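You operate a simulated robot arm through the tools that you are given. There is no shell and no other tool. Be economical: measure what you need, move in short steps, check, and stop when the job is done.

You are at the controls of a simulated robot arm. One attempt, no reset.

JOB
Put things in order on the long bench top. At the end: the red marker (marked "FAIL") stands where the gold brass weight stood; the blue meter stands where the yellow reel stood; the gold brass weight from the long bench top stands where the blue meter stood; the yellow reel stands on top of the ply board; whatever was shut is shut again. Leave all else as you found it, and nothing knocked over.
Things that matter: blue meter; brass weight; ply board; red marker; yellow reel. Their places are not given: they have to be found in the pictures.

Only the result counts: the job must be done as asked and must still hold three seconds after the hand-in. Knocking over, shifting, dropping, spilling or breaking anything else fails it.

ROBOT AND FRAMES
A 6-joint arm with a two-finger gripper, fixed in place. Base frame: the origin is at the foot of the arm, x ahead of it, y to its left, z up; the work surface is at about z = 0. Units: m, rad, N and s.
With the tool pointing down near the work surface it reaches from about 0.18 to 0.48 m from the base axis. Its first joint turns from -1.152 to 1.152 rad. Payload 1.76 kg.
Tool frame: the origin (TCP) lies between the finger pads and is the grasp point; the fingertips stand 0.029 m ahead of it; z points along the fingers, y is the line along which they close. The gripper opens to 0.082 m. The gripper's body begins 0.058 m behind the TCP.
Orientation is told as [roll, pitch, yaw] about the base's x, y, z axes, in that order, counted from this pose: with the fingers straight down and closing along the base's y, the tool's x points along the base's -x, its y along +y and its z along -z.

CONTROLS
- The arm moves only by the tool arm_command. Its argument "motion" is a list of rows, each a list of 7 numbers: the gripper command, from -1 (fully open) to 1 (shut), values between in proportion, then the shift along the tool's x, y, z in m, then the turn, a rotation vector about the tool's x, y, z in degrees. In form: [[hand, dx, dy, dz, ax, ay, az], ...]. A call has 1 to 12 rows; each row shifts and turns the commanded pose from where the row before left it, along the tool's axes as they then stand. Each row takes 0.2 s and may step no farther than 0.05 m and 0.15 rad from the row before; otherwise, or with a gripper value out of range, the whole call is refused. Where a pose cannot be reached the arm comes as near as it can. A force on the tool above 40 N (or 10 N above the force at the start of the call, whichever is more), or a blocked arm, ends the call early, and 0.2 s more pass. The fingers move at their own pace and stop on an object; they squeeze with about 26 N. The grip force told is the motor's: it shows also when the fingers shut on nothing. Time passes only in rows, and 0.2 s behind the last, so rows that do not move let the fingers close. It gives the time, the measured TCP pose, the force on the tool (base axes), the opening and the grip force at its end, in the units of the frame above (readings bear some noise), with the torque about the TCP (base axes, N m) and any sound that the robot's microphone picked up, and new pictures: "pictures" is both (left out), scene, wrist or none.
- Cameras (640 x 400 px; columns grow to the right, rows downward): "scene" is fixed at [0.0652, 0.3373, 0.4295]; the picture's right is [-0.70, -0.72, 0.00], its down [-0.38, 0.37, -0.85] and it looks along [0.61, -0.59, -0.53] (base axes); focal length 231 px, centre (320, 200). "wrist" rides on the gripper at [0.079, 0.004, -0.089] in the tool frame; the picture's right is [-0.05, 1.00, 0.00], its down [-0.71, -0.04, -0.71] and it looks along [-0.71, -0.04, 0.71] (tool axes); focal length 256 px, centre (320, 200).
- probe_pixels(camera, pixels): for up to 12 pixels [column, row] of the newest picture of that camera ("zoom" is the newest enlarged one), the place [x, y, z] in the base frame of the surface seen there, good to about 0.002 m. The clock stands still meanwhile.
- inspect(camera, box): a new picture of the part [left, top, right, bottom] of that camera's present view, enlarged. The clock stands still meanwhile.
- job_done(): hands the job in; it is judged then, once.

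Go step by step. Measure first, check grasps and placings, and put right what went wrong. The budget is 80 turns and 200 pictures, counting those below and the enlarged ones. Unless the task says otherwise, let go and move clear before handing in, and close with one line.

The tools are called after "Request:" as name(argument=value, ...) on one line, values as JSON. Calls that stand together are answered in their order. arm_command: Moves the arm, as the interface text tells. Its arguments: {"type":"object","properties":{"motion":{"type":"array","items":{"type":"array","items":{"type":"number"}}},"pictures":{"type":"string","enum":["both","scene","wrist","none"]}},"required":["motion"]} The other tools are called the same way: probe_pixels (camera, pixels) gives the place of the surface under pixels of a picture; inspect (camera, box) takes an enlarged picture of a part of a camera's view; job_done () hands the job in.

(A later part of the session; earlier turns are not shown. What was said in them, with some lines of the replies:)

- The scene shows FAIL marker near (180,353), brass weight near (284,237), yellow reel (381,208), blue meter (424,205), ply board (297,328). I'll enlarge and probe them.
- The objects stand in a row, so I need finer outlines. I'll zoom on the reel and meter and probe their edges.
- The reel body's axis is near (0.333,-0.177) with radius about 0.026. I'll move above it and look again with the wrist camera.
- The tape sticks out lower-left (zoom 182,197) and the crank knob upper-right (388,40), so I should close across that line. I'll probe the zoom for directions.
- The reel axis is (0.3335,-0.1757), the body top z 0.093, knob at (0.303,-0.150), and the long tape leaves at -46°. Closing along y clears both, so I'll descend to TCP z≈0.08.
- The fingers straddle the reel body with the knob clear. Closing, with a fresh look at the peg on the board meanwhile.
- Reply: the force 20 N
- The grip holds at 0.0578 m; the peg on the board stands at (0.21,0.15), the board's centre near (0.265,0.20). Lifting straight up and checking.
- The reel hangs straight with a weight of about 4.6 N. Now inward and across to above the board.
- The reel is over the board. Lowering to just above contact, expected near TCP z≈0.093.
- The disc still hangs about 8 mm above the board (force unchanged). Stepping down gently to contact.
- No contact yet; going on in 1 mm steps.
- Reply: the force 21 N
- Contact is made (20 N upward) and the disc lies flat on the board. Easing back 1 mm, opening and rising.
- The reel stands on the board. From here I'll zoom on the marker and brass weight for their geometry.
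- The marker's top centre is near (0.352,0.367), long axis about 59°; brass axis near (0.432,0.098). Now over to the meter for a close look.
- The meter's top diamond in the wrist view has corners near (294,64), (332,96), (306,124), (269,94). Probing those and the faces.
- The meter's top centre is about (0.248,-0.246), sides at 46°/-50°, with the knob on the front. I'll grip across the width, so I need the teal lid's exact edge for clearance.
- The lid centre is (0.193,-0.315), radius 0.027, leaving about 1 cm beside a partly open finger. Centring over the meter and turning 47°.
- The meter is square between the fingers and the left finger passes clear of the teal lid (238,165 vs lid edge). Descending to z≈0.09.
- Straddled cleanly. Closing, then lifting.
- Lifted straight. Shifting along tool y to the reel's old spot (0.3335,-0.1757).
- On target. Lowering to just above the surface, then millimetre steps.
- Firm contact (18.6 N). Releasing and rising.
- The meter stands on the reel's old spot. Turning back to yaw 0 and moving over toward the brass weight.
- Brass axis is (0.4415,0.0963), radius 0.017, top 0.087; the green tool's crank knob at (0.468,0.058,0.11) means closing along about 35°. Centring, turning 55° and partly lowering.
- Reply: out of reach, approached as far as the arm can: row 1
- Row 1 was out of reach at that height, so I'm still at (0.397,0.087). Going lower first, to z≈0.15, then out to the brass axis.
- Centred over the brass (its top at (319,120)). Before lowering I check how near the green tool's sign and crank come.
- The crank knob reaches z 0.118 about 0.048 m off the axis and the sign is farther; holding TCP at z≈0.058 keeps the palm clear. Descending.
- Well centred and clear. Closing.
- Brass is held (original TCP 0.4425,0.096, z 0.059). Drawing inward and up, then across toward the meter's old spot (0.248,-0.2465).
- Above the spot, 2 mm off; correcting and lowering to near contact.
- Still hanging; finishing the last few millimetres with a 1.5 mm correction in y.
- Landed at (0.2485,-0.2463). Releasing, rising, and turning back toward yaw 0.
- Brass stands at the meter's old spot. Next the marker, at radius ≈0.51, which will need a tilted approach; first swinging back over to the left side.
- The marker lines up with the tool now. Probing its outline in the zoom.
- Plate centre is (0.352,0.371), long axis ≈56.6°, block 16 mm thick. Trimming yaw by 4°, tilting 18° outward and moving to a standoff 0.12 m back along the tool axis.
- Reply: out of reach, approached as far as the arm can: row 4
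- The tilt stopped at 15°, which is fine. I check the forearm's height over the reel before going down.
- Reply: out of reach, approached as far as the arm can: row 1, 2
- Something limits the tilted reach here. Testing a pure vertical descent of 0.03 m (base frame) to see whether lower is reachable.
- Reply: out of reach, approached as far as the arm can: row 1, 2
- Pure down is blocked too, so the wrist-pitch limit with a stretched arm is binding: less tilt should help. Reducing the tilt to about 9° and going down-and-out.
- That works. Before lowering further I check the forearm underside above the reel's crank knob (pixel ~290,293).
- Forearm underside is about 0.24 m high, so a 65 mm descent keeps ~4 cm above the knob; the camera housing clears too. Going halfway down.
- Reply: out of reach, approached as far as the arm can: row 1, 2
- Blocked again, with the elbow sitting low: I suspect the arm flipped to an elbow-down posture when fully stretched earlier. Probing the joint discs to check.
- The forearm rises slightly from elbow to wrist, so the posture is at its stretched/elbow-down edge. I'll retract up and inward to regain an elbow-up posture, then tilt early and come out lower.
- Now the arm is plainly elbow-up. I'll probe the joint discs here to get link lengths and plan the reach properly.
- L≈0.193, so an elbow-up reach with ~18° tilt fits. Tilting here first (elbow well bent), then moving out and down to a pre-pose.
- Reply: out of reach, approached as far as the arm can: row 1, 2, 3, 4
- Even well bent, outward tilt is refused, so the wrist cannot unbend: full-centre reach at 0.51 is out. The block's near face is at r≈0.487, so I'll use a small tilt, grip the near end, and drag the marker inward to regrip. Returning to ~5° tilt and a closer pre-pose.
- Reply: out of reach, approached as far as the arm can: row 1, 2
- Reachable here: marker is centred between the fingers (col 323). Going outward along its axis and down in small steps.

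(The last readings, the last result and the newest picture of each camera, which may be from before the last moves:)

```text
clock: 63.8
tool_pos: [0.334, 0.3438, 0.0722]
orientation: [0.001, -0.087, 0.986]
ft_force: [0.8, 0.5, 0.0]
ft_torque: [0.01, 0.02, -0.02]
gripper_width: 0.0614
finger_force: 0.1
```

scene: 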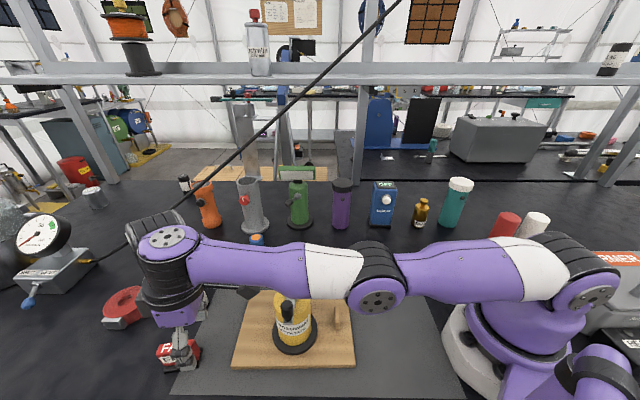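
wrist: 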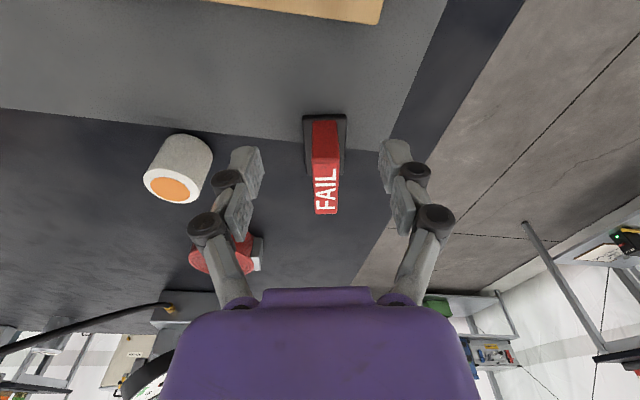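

Good: now at r≈0.479, z 0.072 without complaint. Checking forearm height over the knob before the last 27 mm.

Request:
probe_pixels(camera="scene", pixels=[[270, 290], [285, 294], [300, 297], [320, 299], [377, 300], [290, 302], [295, 255], [252, 292], [244, 290], [345, 300]])

Request:
inspect(camera="scene", box=[130, 220, 350, 380])

```text
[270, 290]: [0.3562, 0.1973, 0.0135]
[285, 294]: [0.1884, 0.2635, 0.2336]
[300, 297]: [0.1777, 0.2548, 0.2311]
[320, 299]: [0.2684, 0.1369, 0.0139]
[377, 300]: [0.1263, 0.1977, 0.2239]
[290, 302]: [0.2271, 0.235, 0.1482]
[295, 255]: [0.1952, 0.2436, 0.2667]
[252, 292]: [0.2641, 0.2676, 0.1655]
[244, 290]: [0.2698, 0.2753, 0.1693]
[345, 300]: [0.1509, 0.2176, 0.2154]
```

```text
2.50 times, centred on (240, 300) of scene
```

zoom: 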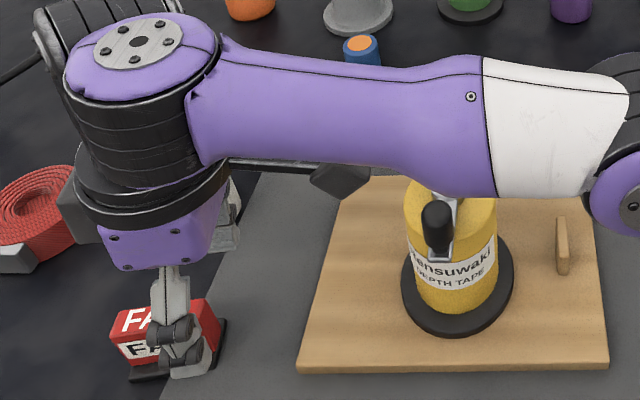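

About 3 cm will remain above the knob. Final approach: 11 mm outward and 27 mm down.

Request:
arm_command(motion=[[-0.5, -0.003, 0, 0.0093, 0, 0, 0], [-0.5, -0.003, 0, 0.0093, 0, 0, 0], [-0.5, -0.003, 0, 0.0093, 0, 0, 0], [-0.5, 0, 0, 0, 0, 0, 0]])

```text
clock: 64.8
tool_pos: [0.3355, 0.3516, 0.0605]
orientation: [-0.009, -0.081, 0.987]
ft_force: [-0.3, -0.4, -0.6]
ft_torque: [0.01, -0.02, -0.03]
gripper_width: 0.0616
finger_force: 0.1
out of reach, approached as far as the arm can: row 2, 3
```

scene: 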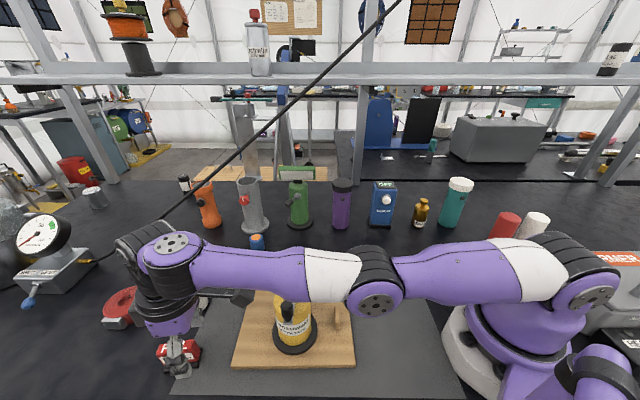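
wrist: 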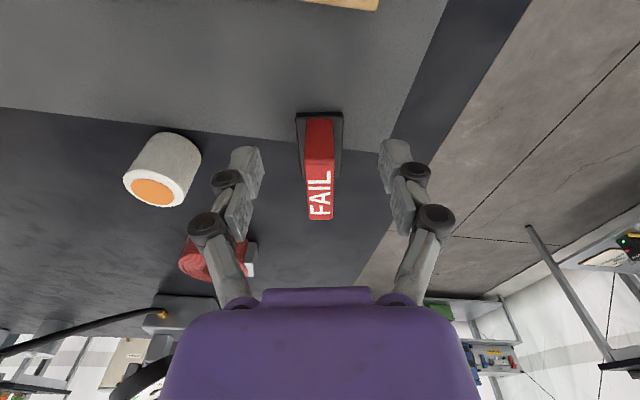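

Reached r≈0.486 at z 0.06; slightly inward allows lower. Backing 3 mm, lowering 10 mm, and centring 3 mm sideways.

Request:
arm_command(motion=[[-0.5, 0.002, -0.0015, 0.0035, 0, 0, 0], [-0.5, 0.001, -0.0015, 0.0035, 0, 0, 0], [-0.5, 0.001, 0, 0.0035, 0, 0, 0], [-0.5, 0, 0, 0, 0, 0, 0]])

```text
clock: 65.8
tool_pos: [0.3344, 0.3478, 0.0614]
orientation: [-0.008, -0.08, 0.986]
ft_force: [0.1, 0.1, 0.7]
ft_torque: [-0.01, 0.02, 0.04]
gripper_width: 0.0613
finger_force: 0.1
out of reach, approached as far as the arm can: row 1, 2, 3
```

scene: 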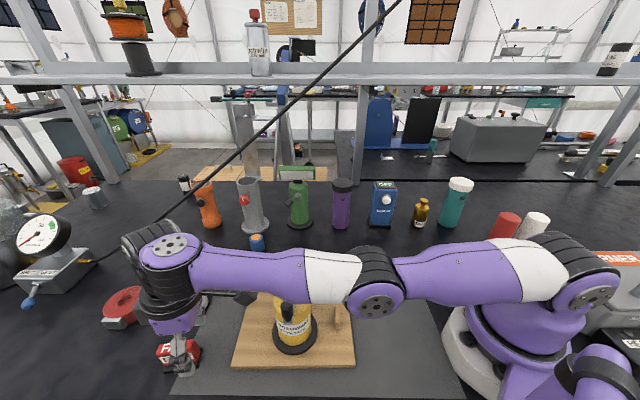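
wrist: 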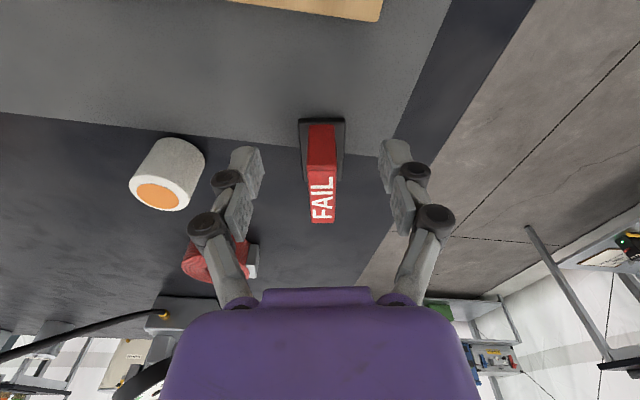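

The shoulder is at its lower limit, so z≈0.06 is the floor at this radius: tips at 0.032 still overlap the 0.045-high block. Pushing 5 mm outward, then closing gently.

Request:
arm_command(motion=[[-0.5, -0.005, -0.001, -0.0005, 0, 0, 0], [-0.5, 0, 0, 0, 0, 0, 0]], pictures="none")

Request:
arm_command(motion=[[0.2, 0, 0, 0, 0, 0, 0], [0.6, 0, 0, 0, 0, 0, 0], [1, 0, 0, 0, 0, 0, 0], [1, 0, 0, 0, 0, 0, 0]])

Request:
inspect(camera="wrist", box=[220, 80, 420, 240])

```text
clock: 66.4
tool_pos: [0.339, 0.3523, 0.0642]
orientation: [-0.009, -0.078, 0.985]
ft_force: [-0.3, 0.4, 0.3]
ft_torque: [0.02, 0.02, -0.01]
gripper_width: 0.0613
finger_force: 0.1
```

```text
clock: 67.4
tool_pos: [0.3383, 0.3508, 0.0637]
orientation: [-0.008, -0.08, 0.986]
ft_force: [0.0, 0.2, 0.3]
ft_torque: [0.04, 0.01, -0.01]
gripper_width: 0.015
finger_force: 25.7
```

scene: 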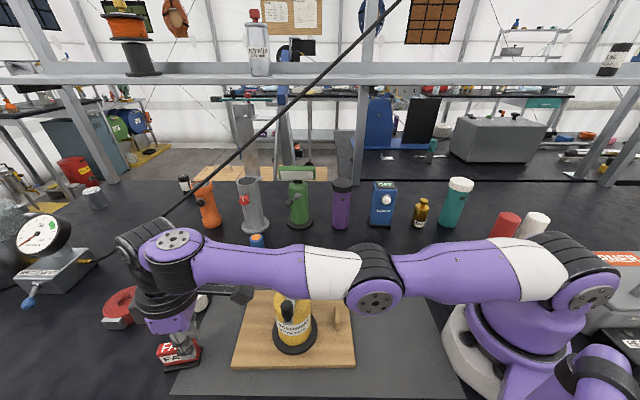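
wrist: 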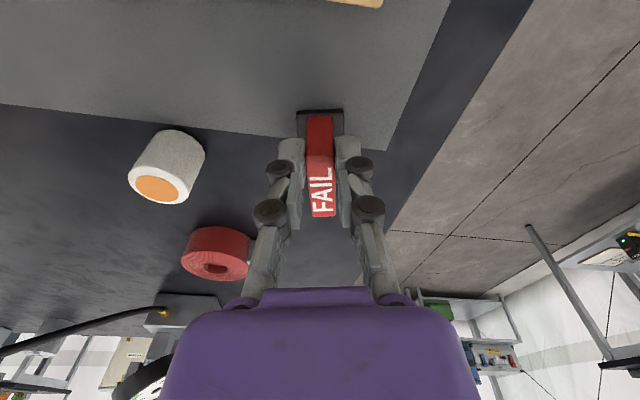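

```text
2.50 times, centred on (320, 160) of wrist
```

zoom: 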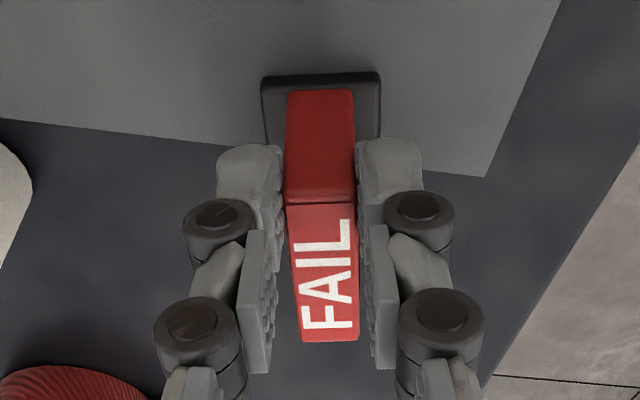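

Gripped at 0.015 m with a decent patch on the near end. Dragging would bring the camera housing close to the reel, so I try a 12 mm lift and see whether the marker stays level.

Request:
arm_command(motion=[[1, 0, 0, -0.004, 0, 0, 0], [1, 0.001, 0, -0.004, 0, 0, 0], [1, 0.001, 0, -0.004, 0, 0, 0], [1, 0, 0, 0, 0, 0, 0]])

Request:
inspect(camera="scene", box=[130, 300, 230, 380])

```text
clock: 68.4
tool_pos: [0.3365, 0.3487, 0.0748]
orientation: [0.001, -0.086, 0.987]
ft_force: [0.2, 0.7, 0.2]
ft_torque: [0.0, 0.03, -0.01]
gripper_width: 0.0152
finger_force: 26.1
```

scene: 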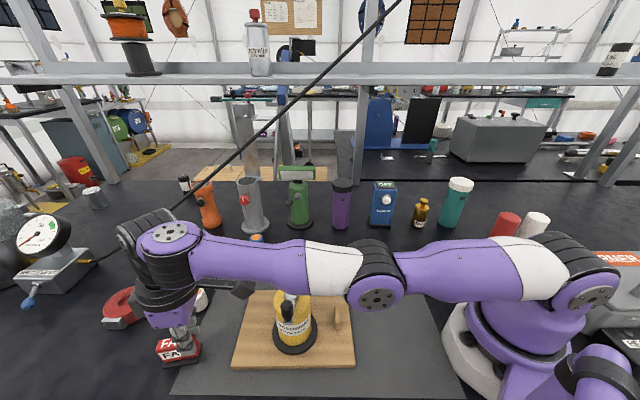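
wrist: 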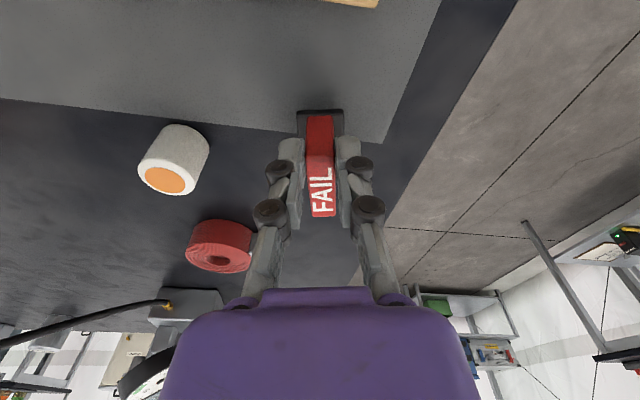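

```text
5.00 times, centred on (180, 340) of scene
```

zoom: 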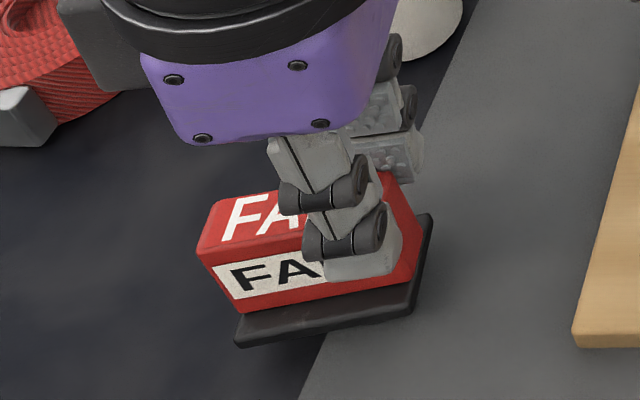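

It lifted level and the grip reaches nearly to mid-block. Raising and drawing inward, then turning 44.5° about the vertical for a clear placement at the brass spot.

Request:
arm_command(motion=[[1, 0.01, 0, -0.03, 0, 0, 0], [1, 0.01, 0, -0.035, 0, 0, 0], [1, 0.01, 0, -0.035, 0, 0, 0], [1, 0.01, 0, -0.035, 0, 0, 0], [1, 0, 0, 0, 0.646, 0, 7.39], [1, 0, 0, 0, 0.646, 0, 7.39], [1, 0, 0, 0, 0.646, 0, 7.39], [1, 0, 0, 0, 0.646, 0, 7.39], [1, 0, 0, 0, 0.646, 0, 7.39], [1, 0, 0, 0, 0.646, 0, 7.39], [1, 0, 0, 0, 0, 0, 0]])

```text
clock: 70.8
tool_pos: [0.2889, 0.3063, 0.1994]
orientation: [0.001, -0.088, 0.208]
ft_force: [0.2, -0.1, -0.5]
ft_torque: [0.02, 0.05, 0.02]
gripper_width: 0.0152
finger_force: 25.5
out of reach, approached as far as the arm can: row 8, 9, 10
```

scene: 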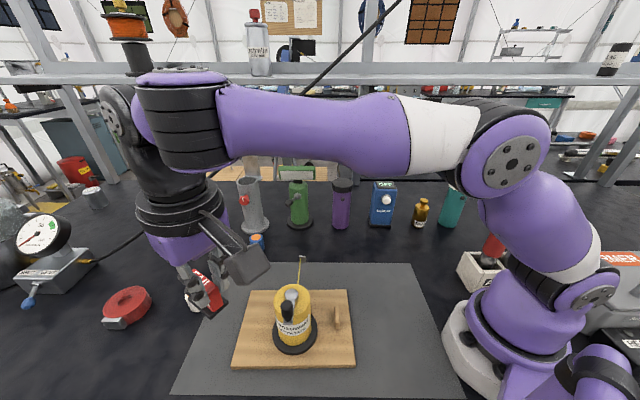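
wrist: 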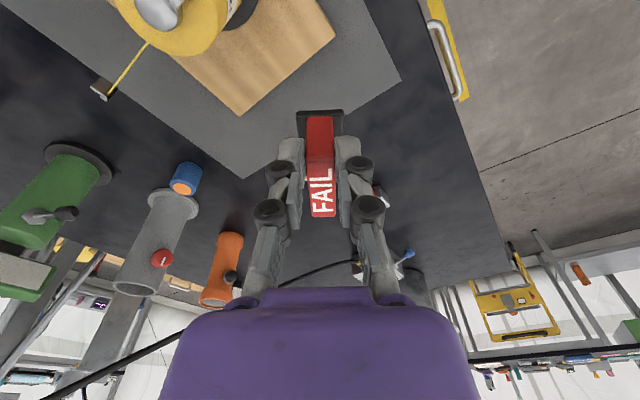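

Orientation came out as wanted (yaw 12°, tilt 5°). Translating toward the brass spot, staying at z≈0.19.

Request:
arm_command(motion=[[1, -0.0079, -0.0395, 0.002, 0, 0, 0], [1, -0.0079, -0.0395, 0.002, 0, 0, 0], [1, -0.0079, -0.0395, 0.002, 0, 0, 0], [1, -0.0079, -0.0395, 0.002, 0, 0, 0], [1, -0.0079, -0.0395, 0.002, 0, 0, 0], [1, -0.0079, -0.0395, 0.002, 0, 0, 0], [1, 0, 0, 0, 0, 0, 0]])

```text
clock: 72.4
tool_pos: [0.3958, 0.0923, 0.1999]
orientation: [0.0, -0.088, 0.212]
ft_force: [0.4, -0.9, -1.0]
ft_torque: [0.02, 0.01, -0.03]
gripper_width: 0.015
finger_force: 25.9
out of reach, approached as far as the arm can: row 2, 3, 5
```

scene: 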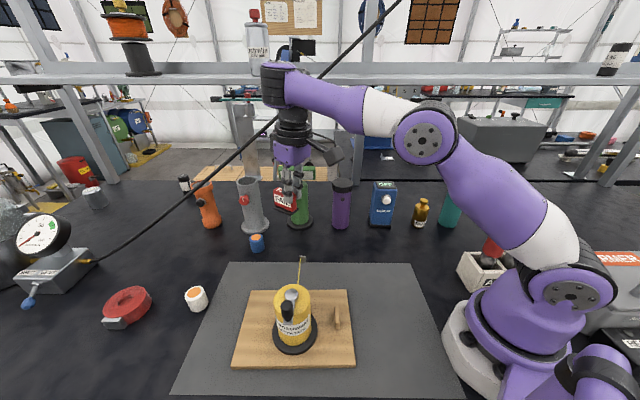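
wrist: 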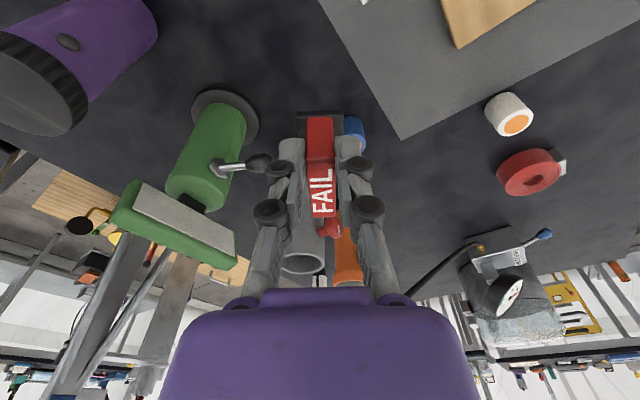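

Near the target column. Probing the held marker to verify its offset from the TCP.

Request:
inspect(camera="wrist", box=[256, 90, 384, 230])

Request:
probe_pixels(camera="wrist", pixels=[[300, 113], [341, 113], [320, 122], [320, 150], [309, 165], [333, 165], [313, 214], [333, 213], [321, 190], [320, 135]])

```text
2.86 times, centred on (320, 160) of wrist
```

zoom: 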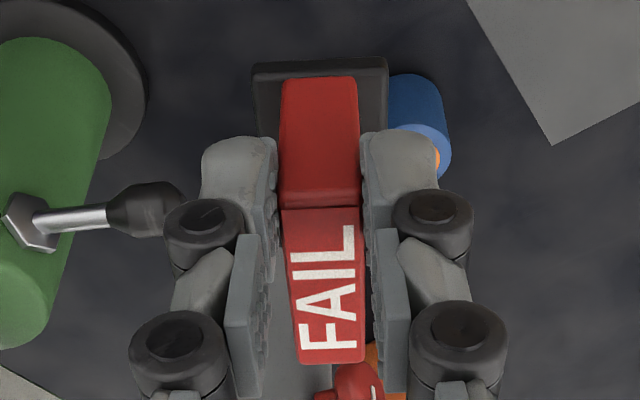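

```text
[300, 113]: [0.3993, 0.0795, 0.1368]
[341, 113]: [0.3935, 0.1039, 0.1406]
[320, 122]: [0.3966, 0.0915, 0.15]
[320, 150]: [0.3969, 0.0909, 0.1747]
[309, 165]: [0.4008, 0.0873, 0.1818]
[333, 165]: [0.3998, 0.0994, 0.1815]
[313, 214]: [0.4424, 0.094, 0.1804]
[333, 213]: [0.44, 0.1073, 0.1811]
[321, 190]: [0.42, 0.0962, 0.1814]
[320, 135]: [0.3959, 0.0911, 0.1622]
```

The marker hangs level, its centre 0.024 m ahead of the TCP as predicted. Lowering and centring it on (0.4425,0.096), stopping about 1 cm above the bench.

Request:
arm_command(motion=[[1, 0.0035, 0, 0.0398, 0, 0, 0], [1, 0.0035, 0, 0.0398, 0, 0, 0], [1, -0.0104, -0.0027, 0.011, 0, 0, 0], [1, -0.0103, -0.0027, 0.0109, 0, 0, 0], [1, 0.0022, 0, 0.0249, 0, 0, 0], [1, 0, 0, 0, 0, 0, 0]])

Request:
probe_pixels(camera="wrist", pixels=[[300, 113], [341, 113], [313, 214], [333, 213], [321, 190]])

```text
clock: 73.8
tool_pos: [0.4507, 0.0967, 0.0912]
orientation: [-0.001, -0.087, 0.211]
ft_force: [0.2, -0.1, -0.9]
ft_torque: [0.04, -0.01, 0.0]
gripper_width: 0.0152
finger_force: 26.4
out of reach, approached as far as the arm can: row 1, 2
```

scene: 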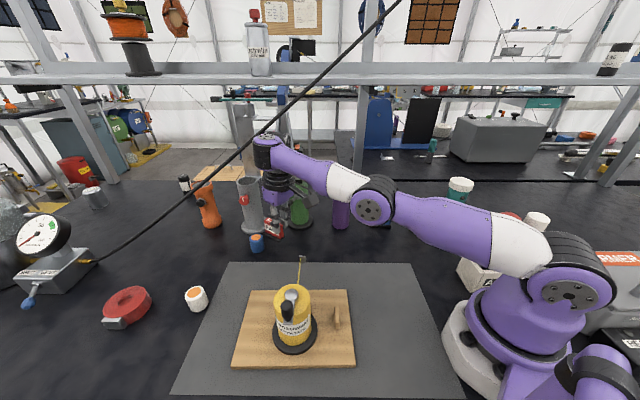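
wrist: 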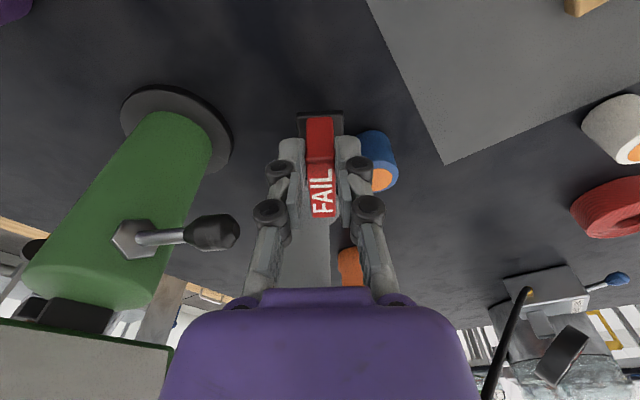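

```text
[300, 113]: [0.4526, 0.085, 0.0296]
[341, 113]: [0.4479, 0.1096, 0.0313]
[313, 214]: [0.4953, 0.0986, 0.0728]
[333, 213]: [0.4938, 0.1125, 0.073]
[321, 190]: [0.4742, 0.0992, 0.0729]
```

The reach fallback slid it ~32 mm too far outward (nothing touched; force ≈0). Drawing straight back inward.

Request:
arm_command(motion=[[1, 0.016, 0.0009, -0.0014, 0, 0, 0], [1, 0.016, 0.0008, -0.0014, 0, 0, 0], [1, 0, 0, 0, 0, 0, 0]])

Request:
probe_pixels(camera="wrist", pixels=[[300, 113], [341, 113], [313, 214], [333, 213], [321, 190]])

Request:
probe_pixels(camera="scene", pixels=[[257, 240], [197, 292], [300, 226]])

```text
clock: 74.6
tool_pos: [0.4389, 0.0955, 0.0937]
orientation: [0.001, -0.085, 0.209]
ft_force: [-0.3, -0.1, 0.5]
ft_torque: [0.03, 0.01, -0.03]
gripper_width: 0.0148
finger_force: 26.1
out of reach, approached as far as the arm can: row 1, 2
```

scene: 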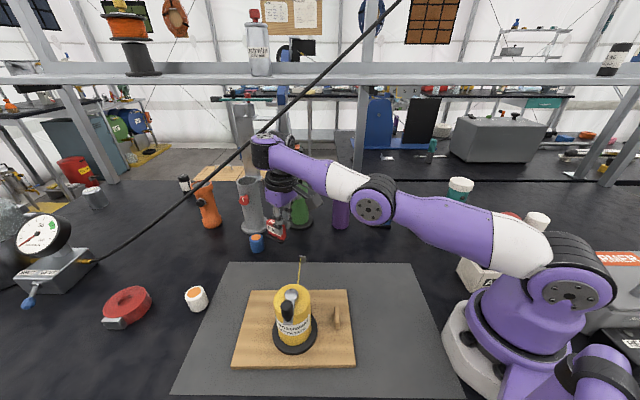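
wrist: 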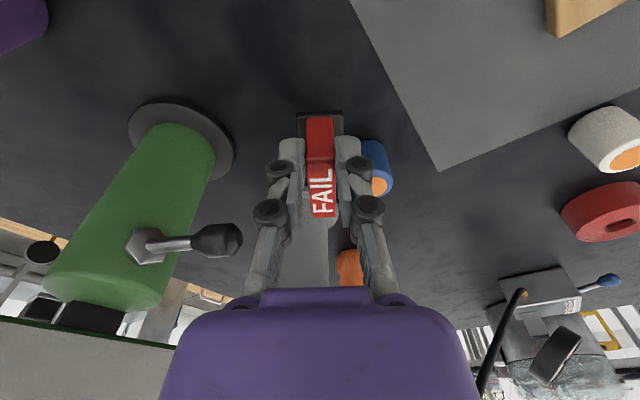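

```text
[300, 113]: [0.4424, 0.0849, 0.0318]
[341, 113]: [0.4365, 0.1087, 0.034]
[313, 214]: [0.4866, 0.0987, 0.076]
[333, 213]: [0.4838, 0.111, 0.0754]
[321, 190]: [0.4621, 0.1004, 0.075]
```

```text
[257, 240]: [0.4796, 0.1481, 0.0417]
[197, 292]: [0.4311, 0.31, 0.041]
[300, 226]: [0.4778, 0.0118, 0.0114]
```

With the tilt kept, inward motion is blocked. I'll take the 5° tilt out (the marker's far end dips ~4 mm) and then move inward.

Request:
arm_command(motion=[[1, 0, 0, 0, 0, 4.9, 0], [1, 0.01, 0.0005, 0, 0, 0, 0], [1, 0.01, 0.0005, 0, 0, 0, 0], [1, 0, 0, 0, 0, 0, 0]])

Request:
probe_pixels(camera="wrist", pixels=[[300, 113], [341, 113], [313, 214], [333, 213], [321, 190]])

```text
clock: 75.6
tool_pos: [0.4211, 0.0923, 0.0943]
orientation: [0.0, 0.002, 0.211]
ft_force: [0.6, -0.5, 0.3]
ft_torque: [0.03, -0.02, 0.01]
gripper_width: 0.015
finger_force: 26.7
```

scene: 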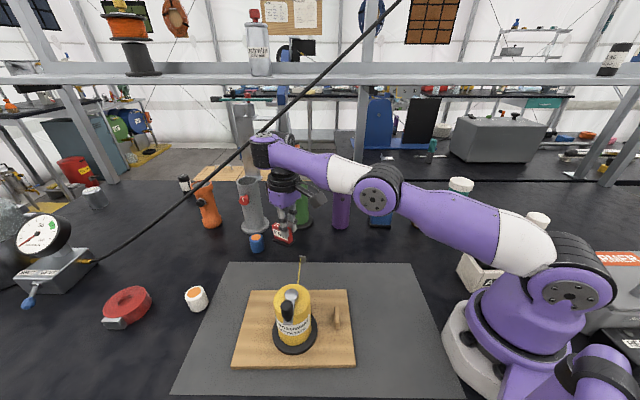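
wrist: 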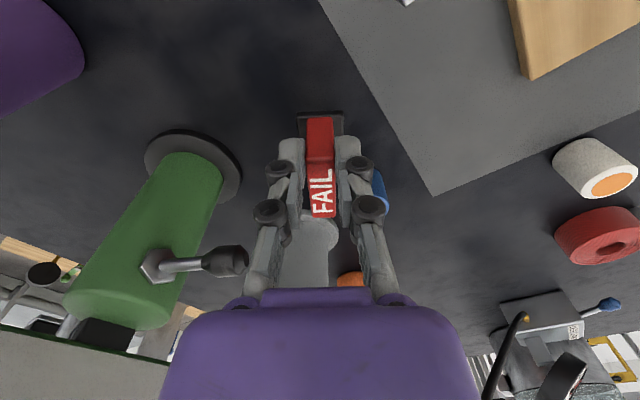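

```text
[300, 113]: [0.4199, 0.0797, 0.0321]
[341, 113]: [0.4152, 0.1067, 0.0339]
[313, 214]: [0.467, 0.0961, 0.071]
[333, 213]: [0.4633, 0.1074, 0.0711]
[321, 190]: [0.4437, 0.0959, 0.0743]
```

Reached vertical at (0.421,0.092); marker centre is ≈(0.4406,0.098). Fine-centring and lowering toward contact (far end touches first).

Request:
arm_command(motion=[[1, -0.0015, -0.0024, 0.008, 0, 0, 0], [1, 0, 0, 0.008, 0, 0, 0], [1, 0, 0, 0.005, 0, 0, 0], [1, 0, 0, 0.002, 0, 0, 0], [1, 0, 0, 0, 0, 0, 0]])

```text
clock: 76.8
tool_pos: [0.4267, 0.0913, 0.0694]
orientation: [-0.001, -0.001, 0.21]
ft_force: [0.0, 1.1, 0.2]
ft_torque: [-0.01, 0.03, 0.03]
gripper_width: 0.0152
finger_force: 25.7
out of reach, approached as far as the arm can: row 2
```

scene: 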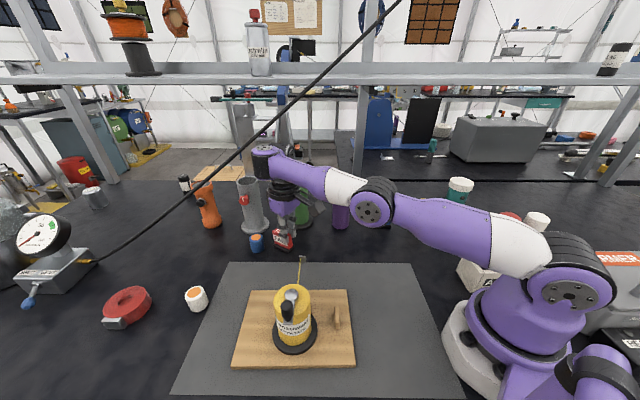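
wrist: 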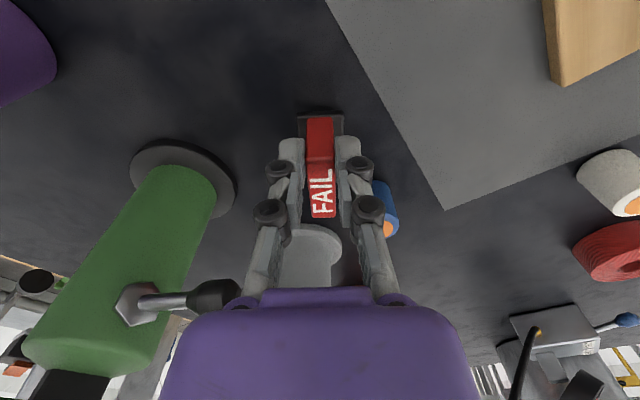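

Slid ~4 mm outward again; nudging inward and finishing the descent in small steps.

Request:
arm_command(motion=[[1, 0.004, 0.0005, 0, 0, 0, 0], [1, 0, 0, 0, 0, 0, 0]], pictures="none")

Request:
arm_command(motion=[[1, 0, 0, 0.0015, 0, 0, 0], [1, 0, 0, 0, 0, 0, 0]], pictures="none")

```text
clock: 77.4
tool_pos: [0.4261, 0.0911, 0.0712]
orientation: [-0.001, -0.001, 0.21]
ft_force: [0.3, -0.1, -1.4]
ft_torque: [-0.04, -0.04, 0.01]
gripper_width: 0.015
finger_force: 26.3
out of reach, approached as far as the arm can: row 1
```

```text
clock: 78.0
tool_pos: [0.4266, 0.0909, 0.0693]
orientation: [0.0, -0.001, 0.211]
ft_force: [0.4, 0.1, -0.6]
ft_torque: [-0.02, 0.02, 0.0]
gripper_width: 0.0148
finger_force: 26.0
```

This elbow-low branch won't come inward. I'll lift, retract to regain elbow-up, and return.

Request:
arm_command(motion=[[1, 0, 0, -0.03, 0, 0, 0], [1, 0.01, 0, -0.03, 0, 0, 0], [1, 0.03, 0, -0.02, 0, 0, 0], [1, 0.03, 0, -0.02, 0, 0, 0], [1, 0.03, 0, 0, 0, 0, 0], [1, 0, 0, 0, 0, 0, 0]])

```text
clock: 79.4
tool_pos: [0.3668, 0.0761, 0.1988]
orientation: [0.0, 0.001, 0.21]
ft_force: [0.9, -0.6, -0.5]
ft_torque: [-0.03, -0.02, -0.01]
gripper_width: 0.0154
finger_force: 25.8
out of reach, approached as far as the arm can: row 3, 4, 5
```

scene: 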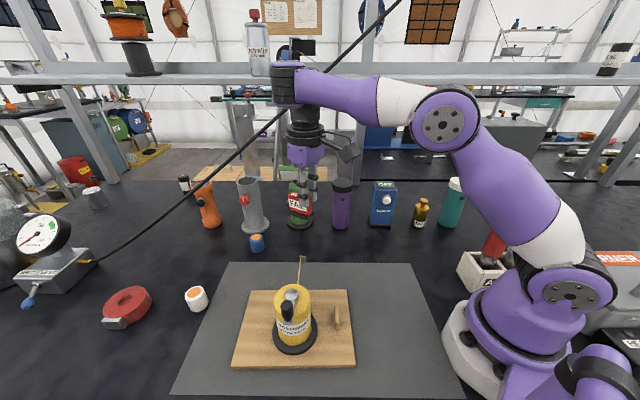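
wrist: 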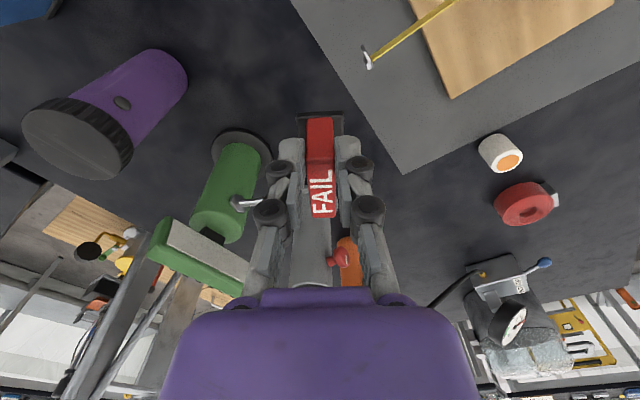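

The limit here is r≥0.436 for the TCP. By turning the marker to yaw −45° its centre offset becomes oblique, so TCP (0.426,0.113) suffices and stays clear of the crank. Rotating 57° here first.

Request:
arm_command(motion=[[1, 0, 0, 0, 0, 0, 8.14], [1, 0, 0, 0, 0, 0, 8.14], [1, 0, 0, 0, 0, 0, 8.14], [1, 0, 0, 0, 0, 0, 8.14], [1, 0, 0, 0, 0, 0, 8.14], [1, 0, 0, 0, 0, 0, 8.14], [1, 0, 0, 0, 0, 0, 8.14], [1, 0, 0, 0, 0, 0, 0]])

Request:
probe_pixels(camera="wrist", pixels=[[300, 113], [341, 113], [313, 214], [333, 213], [321, 190]])

```text
clock: 81.2
tool_pos: [0.3647, 0.0802, 0.1998]
orientation: [0.002, 0.0, -0.787]
ft_force: [-0.1, -0.1, -0.8]
ft_torque: [0.03, 0.04, -0.02]
gripper_width: 0.0153
finger_force: 26.3
```

scene: 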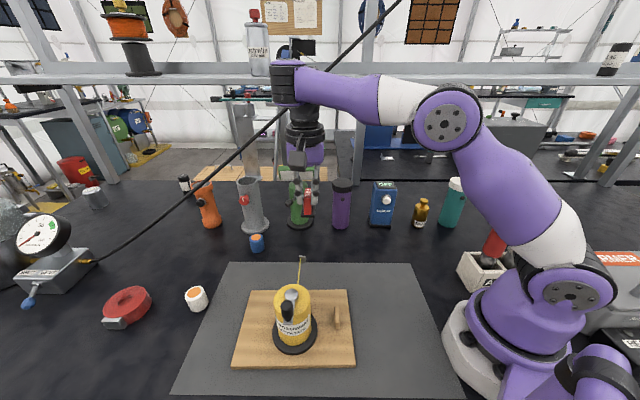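
wrist: 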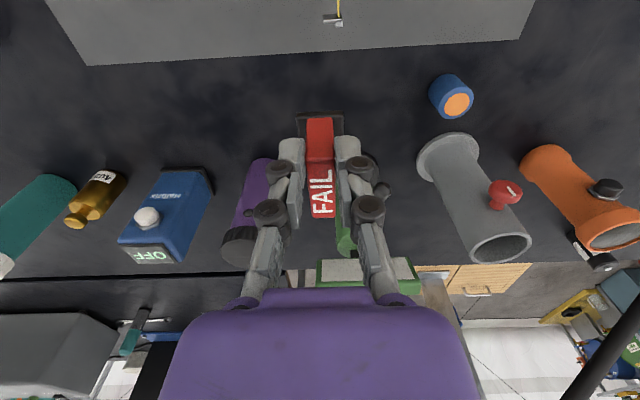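

```text
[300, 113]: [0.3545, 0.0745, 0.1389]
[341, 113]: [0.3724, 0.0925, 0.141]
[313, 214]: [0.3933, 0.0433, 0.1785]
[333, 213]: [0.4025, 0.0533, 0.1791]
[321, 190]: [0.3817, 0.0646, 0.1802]
```

Turned cleanly. Testing whether a straight descent is now allowed at this radius (i.e. the wrist branch is fine again).

Request:
arm_command(motion=[[1, 0, 0, 0.015, 0, 0, 0], [1, 0, 0, 0.015, 0, 0, 0], [1, 0, 0, 0, 0, 0, 0]], pictures="none")

```text
clock: 82.0
tool_pos: [0.3785, 0.08, 0.1827]
orientation: [-0.002, 0.002, -0.785]
ft_force: [0.5, -0.4, -0.4]
ft_torque: [0.0, 0.02, 0.04]
gripper_width: 0.0148
finger_force: 26.1
out of reach, approached as far as the arm can: row 1, 2
```

Still limited, but the boundary is predictable (r_min≈0.44 at z 0.064, which this pose just satisfies). Moving diagonally out-and-down along feasible poses to z≈0.12 over the spot.

Request:
arm_command(motion=[[1, -0.0033, 0.0139, 0.0125, 0, 0, 0], [1, -0.0033, 0.0139, 0.0157, 0, 0, 0], [1, -0.0033, 0.0139, 0.0157, 0, 0, 0], [1, -0.0031, 0.0138, 0.0157, 0, 0, 0], [1, 0, 0, 0, 0, 0, 0]])

Request:
probe_pixels(camera="wrist", pixels=[[300, 113], [341, 113], [313, 214], [333, 213], [321, 190]])

```text
clock: 83.2
tool_pos: [0.4271, 0.111, 0.1232]
orientation: [0.003, 0.0, -0.786]
ft_force: [0.5, -0.4, -0.5]
ft_torque: [0.01, 0.01, 0.01]
gripper_width: 0.0152
finger_force: 26.1
```

scene: 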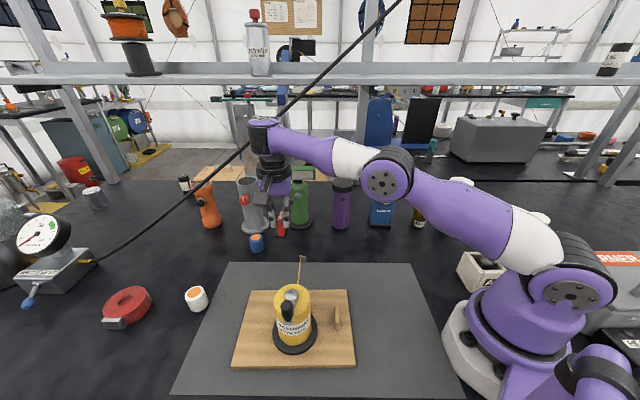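
wrist: 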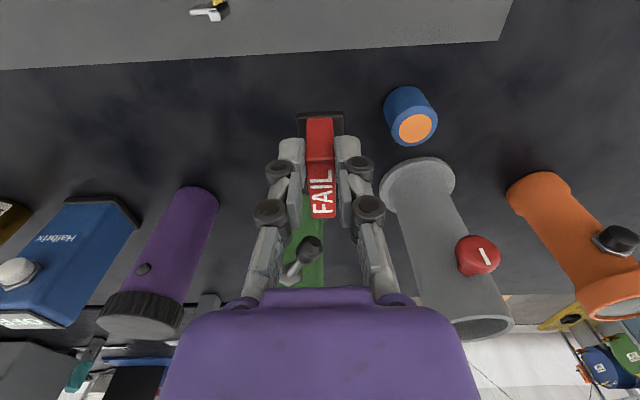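

```text
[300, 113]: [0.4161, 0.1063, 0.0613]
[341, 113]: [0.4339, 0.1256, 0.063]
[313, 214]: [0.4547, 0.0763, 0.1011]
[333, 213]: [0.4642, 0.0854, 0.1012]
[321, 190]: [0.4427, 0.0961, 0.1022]
```

The marker's centre is at ≈(0.442,0.098), right on the spot. Lowering straight down.

Request:
arm_command(motion=[[1, 0, 0, 0.015, 0, 0, 0], [1, 0, 0, 0.015, 0, 0, 0], [1, 0, 0, 0.012, 0, 0, 0], [1, 0, 0, 0.008, 0, 0, 0], [1, 0, 0, 0, 0, 0, 0]])

Request:
probe_pixels(camera="wrist", pixels=[[300, 113], [341, 113], [313, 214], [333, 213], [321, 190]])

```text
clock: 84.4
tool_pos: [0.4276, 0.1113, 0.0722]
orientation: [0.002, 0.001, -0.783]
ft_force: [-0.1, -0.1, 0.2]
ft_torque: [0.03, 0.01, -0.01]
gripper_width: 0.0151
finger_force: 26.4
```

scene: 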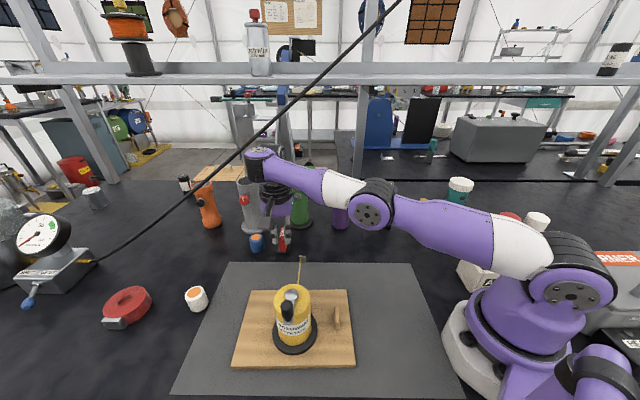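
wrist: 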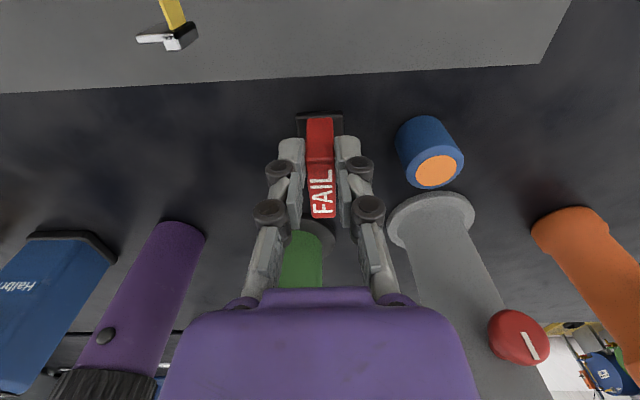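

```text
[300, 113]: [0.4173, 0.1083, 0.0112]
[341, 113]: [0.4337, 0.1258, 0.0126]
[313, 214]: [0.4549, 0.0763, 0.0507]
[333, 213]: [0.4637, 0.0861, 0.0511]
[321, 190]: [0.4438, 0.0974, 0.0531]
```

Still on target, a few mm above the bench. Small steps to contact.

Request:
arm_command(motion=[[1, 0, 0, 0.0015, 0, 0, 0], [1, 0, 0, 0.0015, 0, 0, 0], [1, 0, 0, 0, 0, 0, 0]], pictures="none")

Request:
arm_command(motion=[[1, 0, 0, 0.0015, 0, 0, 0], [1, 0, 0, 0, 0, 0, 0]], pictures="none")

Request:
arm_command(motion=[[1, 0, 0, 0.0015, 0, 0, 0], [1, 0, 0, 0, 0, 0, 0]], pictures="wrist")

Request:
probe_pixels(camera="wrist", pixels=[[300, 113], [341, 113], [313, 214], [333, 213], [321, 190]])

```text
clock: 85.2
tool_pos: [0.4281, 0.1109, 0.0696]
orientation: [0.002, -0.001, -0.786]
ft_force: [0.1, 0.1, -0.6]
ft_torque: [0.02, 0.04, 0.03]
gripper_width: 0.0149
finger_force: 25.6
```

```text
clock: 85.8
tool_pos: [0.427, 0.1121, 0.067]
orientation: [0.003, 0.0, -0.786]
ft_force: [0.4, -1.0, -0.5]
ft_torque: [0.03, -0.02, 0.0]
gripper_width: 0.0153
finger_force: 25.6
```

```text
clock: 86.4
tool_pos: [0.4296, 0.1118, 0.068]
orientation: [0.003, 0.0, -0.784]
ft_force: [1.3, 0.1, 10.0]
ft_torque: [-0.36, -0.31, 0.0]
gripper_width: 0.0149
finger_force: 26.0
```

wrist: 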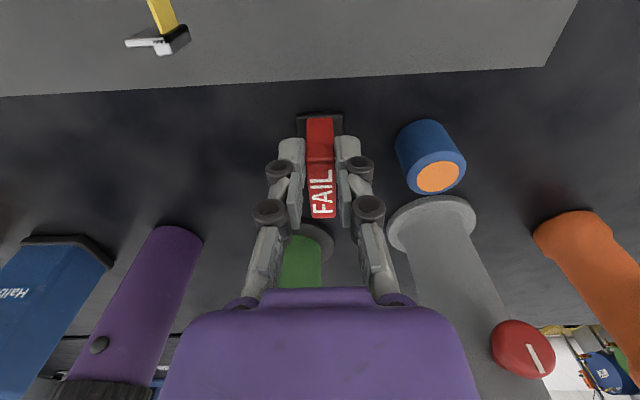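

```text
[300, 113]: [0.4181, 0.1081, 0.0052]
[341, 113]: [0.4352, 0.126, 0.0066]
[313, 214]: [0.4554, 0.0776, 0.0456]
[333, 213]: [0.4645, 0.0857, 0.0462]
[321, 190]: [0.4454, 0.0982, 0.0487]
```

The far end has touched (10 N, torque −0.36). Pressing 3 mm more in steps to level it in the grip.

Request:
arm_command(motion=[[1, 0, 0, 0.0015, 0, 0, 0], [1, 0, 0, 0, 0, 0, 0]], pictures="none")

Request:
arm_command(motion=[[1, 0, 0, 0.0015, 0, 0, 0], [1, 0, 0, 0, 0, 0, 0]], pictures="wrist")

Request:
probe_pixels(camera="wrist", pixels=[[300, 113], [341, 113], [313, 214], [333, 213], [321, 190]])

```text
clock: 87.0
tool_pos: [0.4276, 0.1125, 0.0654]
orientation: [0.002, 0.0, -0.784]
ft_force: [-0.7, 2.6, 17.0]
ft_torque: [-0.39, -0.47, 0.07]
gripper_width: 0.0152
finger_force: 26.1
```

```text
clock: 87.6
tool_pos: [0.4275, 0.1112, 0.0634]
orientation: [0.002, 0.0, -0.786]
ft_force: [-3.5, 3.5, 14.8]
ft_torque: [-0.35, -0.34, -0.03]
gripper_width: 0.015
finger_force: 25.9
```

wrist: 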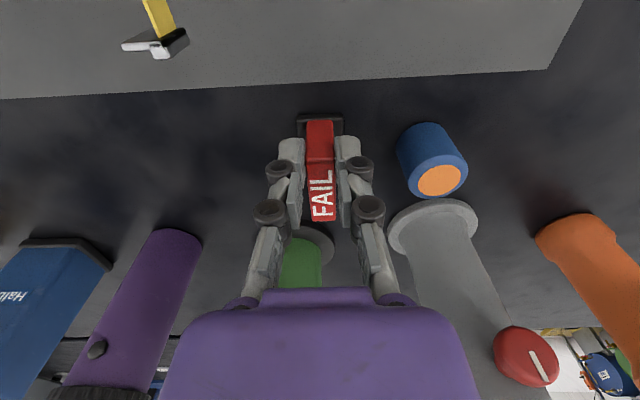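

```text
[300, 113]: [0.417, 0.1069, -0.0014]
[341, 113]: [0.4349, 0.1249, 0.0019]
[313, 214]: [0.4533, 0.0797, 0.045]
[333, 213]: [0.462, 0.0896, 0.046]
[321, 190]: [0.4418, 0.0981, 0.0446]
```

Top is level now (z 0.0446–0.046). Releasing moderately and rising straight, then back inward.

Request:
arm_command(motion=[[1, 0, 0, -0.0005, 0, 0, 0], [0, 0, 0, 0, 0, 0, 0], [0, 0, 0, 0, 0, 0, 0], [0, 0, 0, -0.02, 0, 0, 0], [0, 0, 0, -0.03, 0, 0, 0], [0, 0, 0, -0.03, 0, 0, 0], [0, 0, 0, 0, 0, 0, 0]])

Request:
inspect(camera="scene", box=[228, 190, 340, 260])

```text
clock: 89.2
tool_pos: [0.4277, 0.1121, 0.1426]
orientation: [0.002, 0.001, -0.784]
ft_force: [0.0, 0.1, -0.1]
ft_torque: [-0.01, 0.0, -0.02]
gripper_width: 0.0409
finger_force: 0.1
```

scene: 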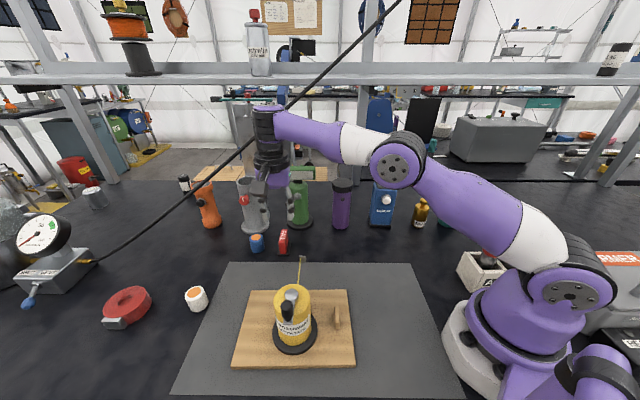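
wrist: 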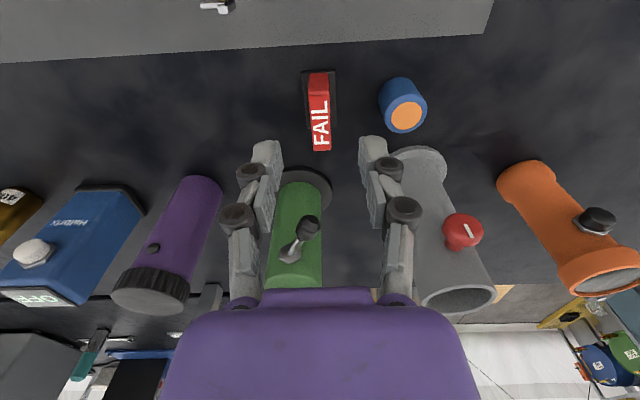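

```text
5.71 times, centred on (284, 225) of scene
```

zoom: 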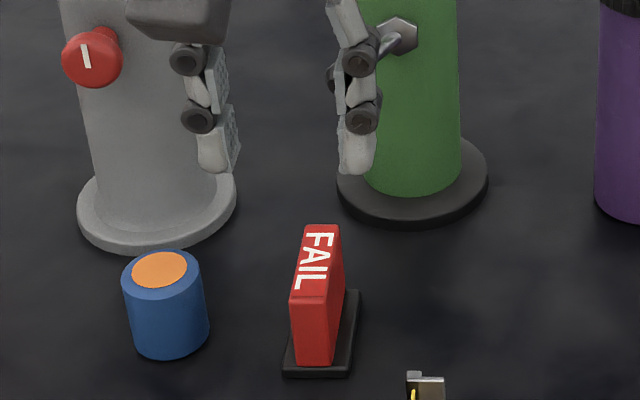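

The marker stands upright on its plate. Checking its position, then moving the arm clear.

Request:
probe_pixels(camera="wrist", pixels=[[305, 73], [334, 73], [318, 100], [314, 148], [329, 148], [320, 125]])

Request:
arm_command(motion=[[0, 0, 0, -0.03, 0, 0, 0], [0, 0.015, -0.015, -0.03, 0, 0, 0], [0, 0.02, -0.02, -0.03, 0, 0, 0], [0, 0.02, -0.02, 0, 0, 0, 0], [0, 0.02, -0.02, 0, 0, 0, 0], [0, 0, 0, 0, 0, 0, 0], [0, 0, 0, 0, 0, 0, 0]])

Request:
inspect(camera="scene", box=[200, 160, 500, 370])

```text
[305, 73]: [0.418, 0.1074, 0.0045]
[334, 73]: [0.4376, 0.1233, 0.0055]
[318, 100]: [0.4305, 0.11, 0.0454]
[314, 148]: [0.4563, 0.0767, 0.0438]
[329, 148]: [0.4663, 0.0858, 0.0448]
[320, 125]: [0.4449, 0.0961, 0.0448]
```

```text
clock: 90.8
tool_pos: [0.3203, 0.1133, 0.2346]
orientation: [0.002, 0.0, -0.786]
ft_force: [-0.5, 0.2, -0.4]
ft_torque: [0.03, 0.01, 0.01]
gripper_width: 0.0412
finger_force: 0.0
```

scene: 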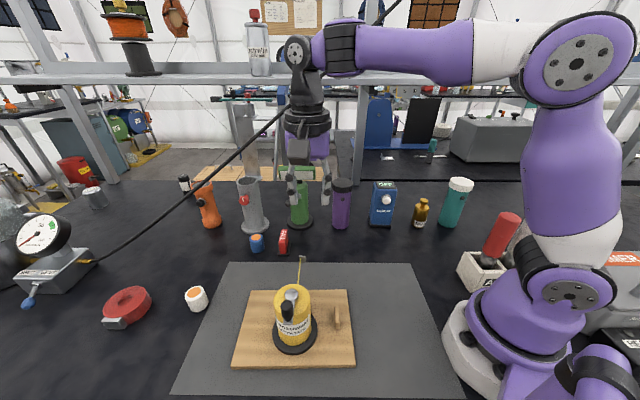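
wrist: 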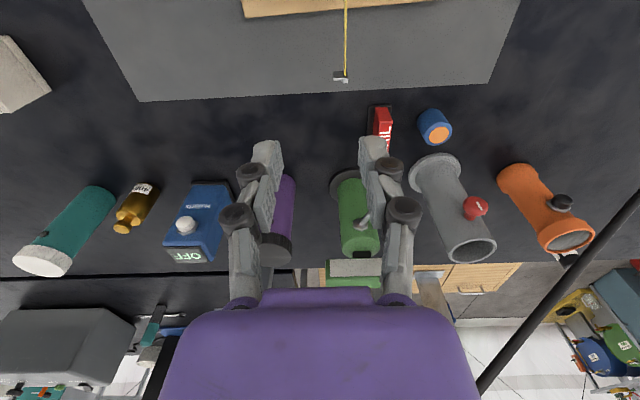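

```text
1.90 times, centred on (350, 265) of scene
```

zoom: 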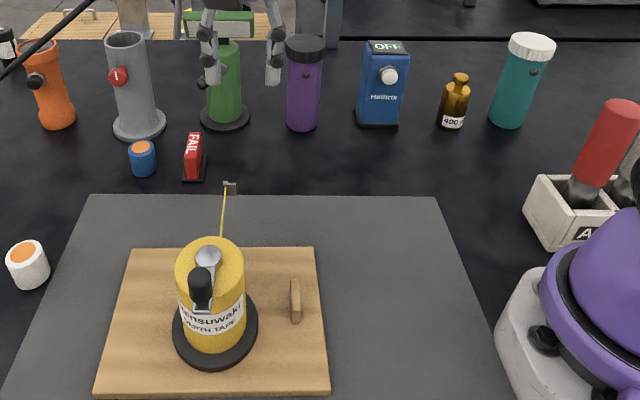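

All four things stand upright where asked: marker at ≈(0.444,0.098), meter at the reel's old spot, brass at the meter's old spot, and the reel on the board. Nothing else appears to have shifted and the arm is clear, so I'm handing in.

Request:
job_done()

```text
The job is handed in.
```

I've handed the job in. The red "FAIL" marker, blue meter and brass weight stand within about 3 mm of their targets by my measurements. The yellow reel stands on the ply board. The marker now faces a different way than it did, nothing was knocked over, and I never had to open anything.
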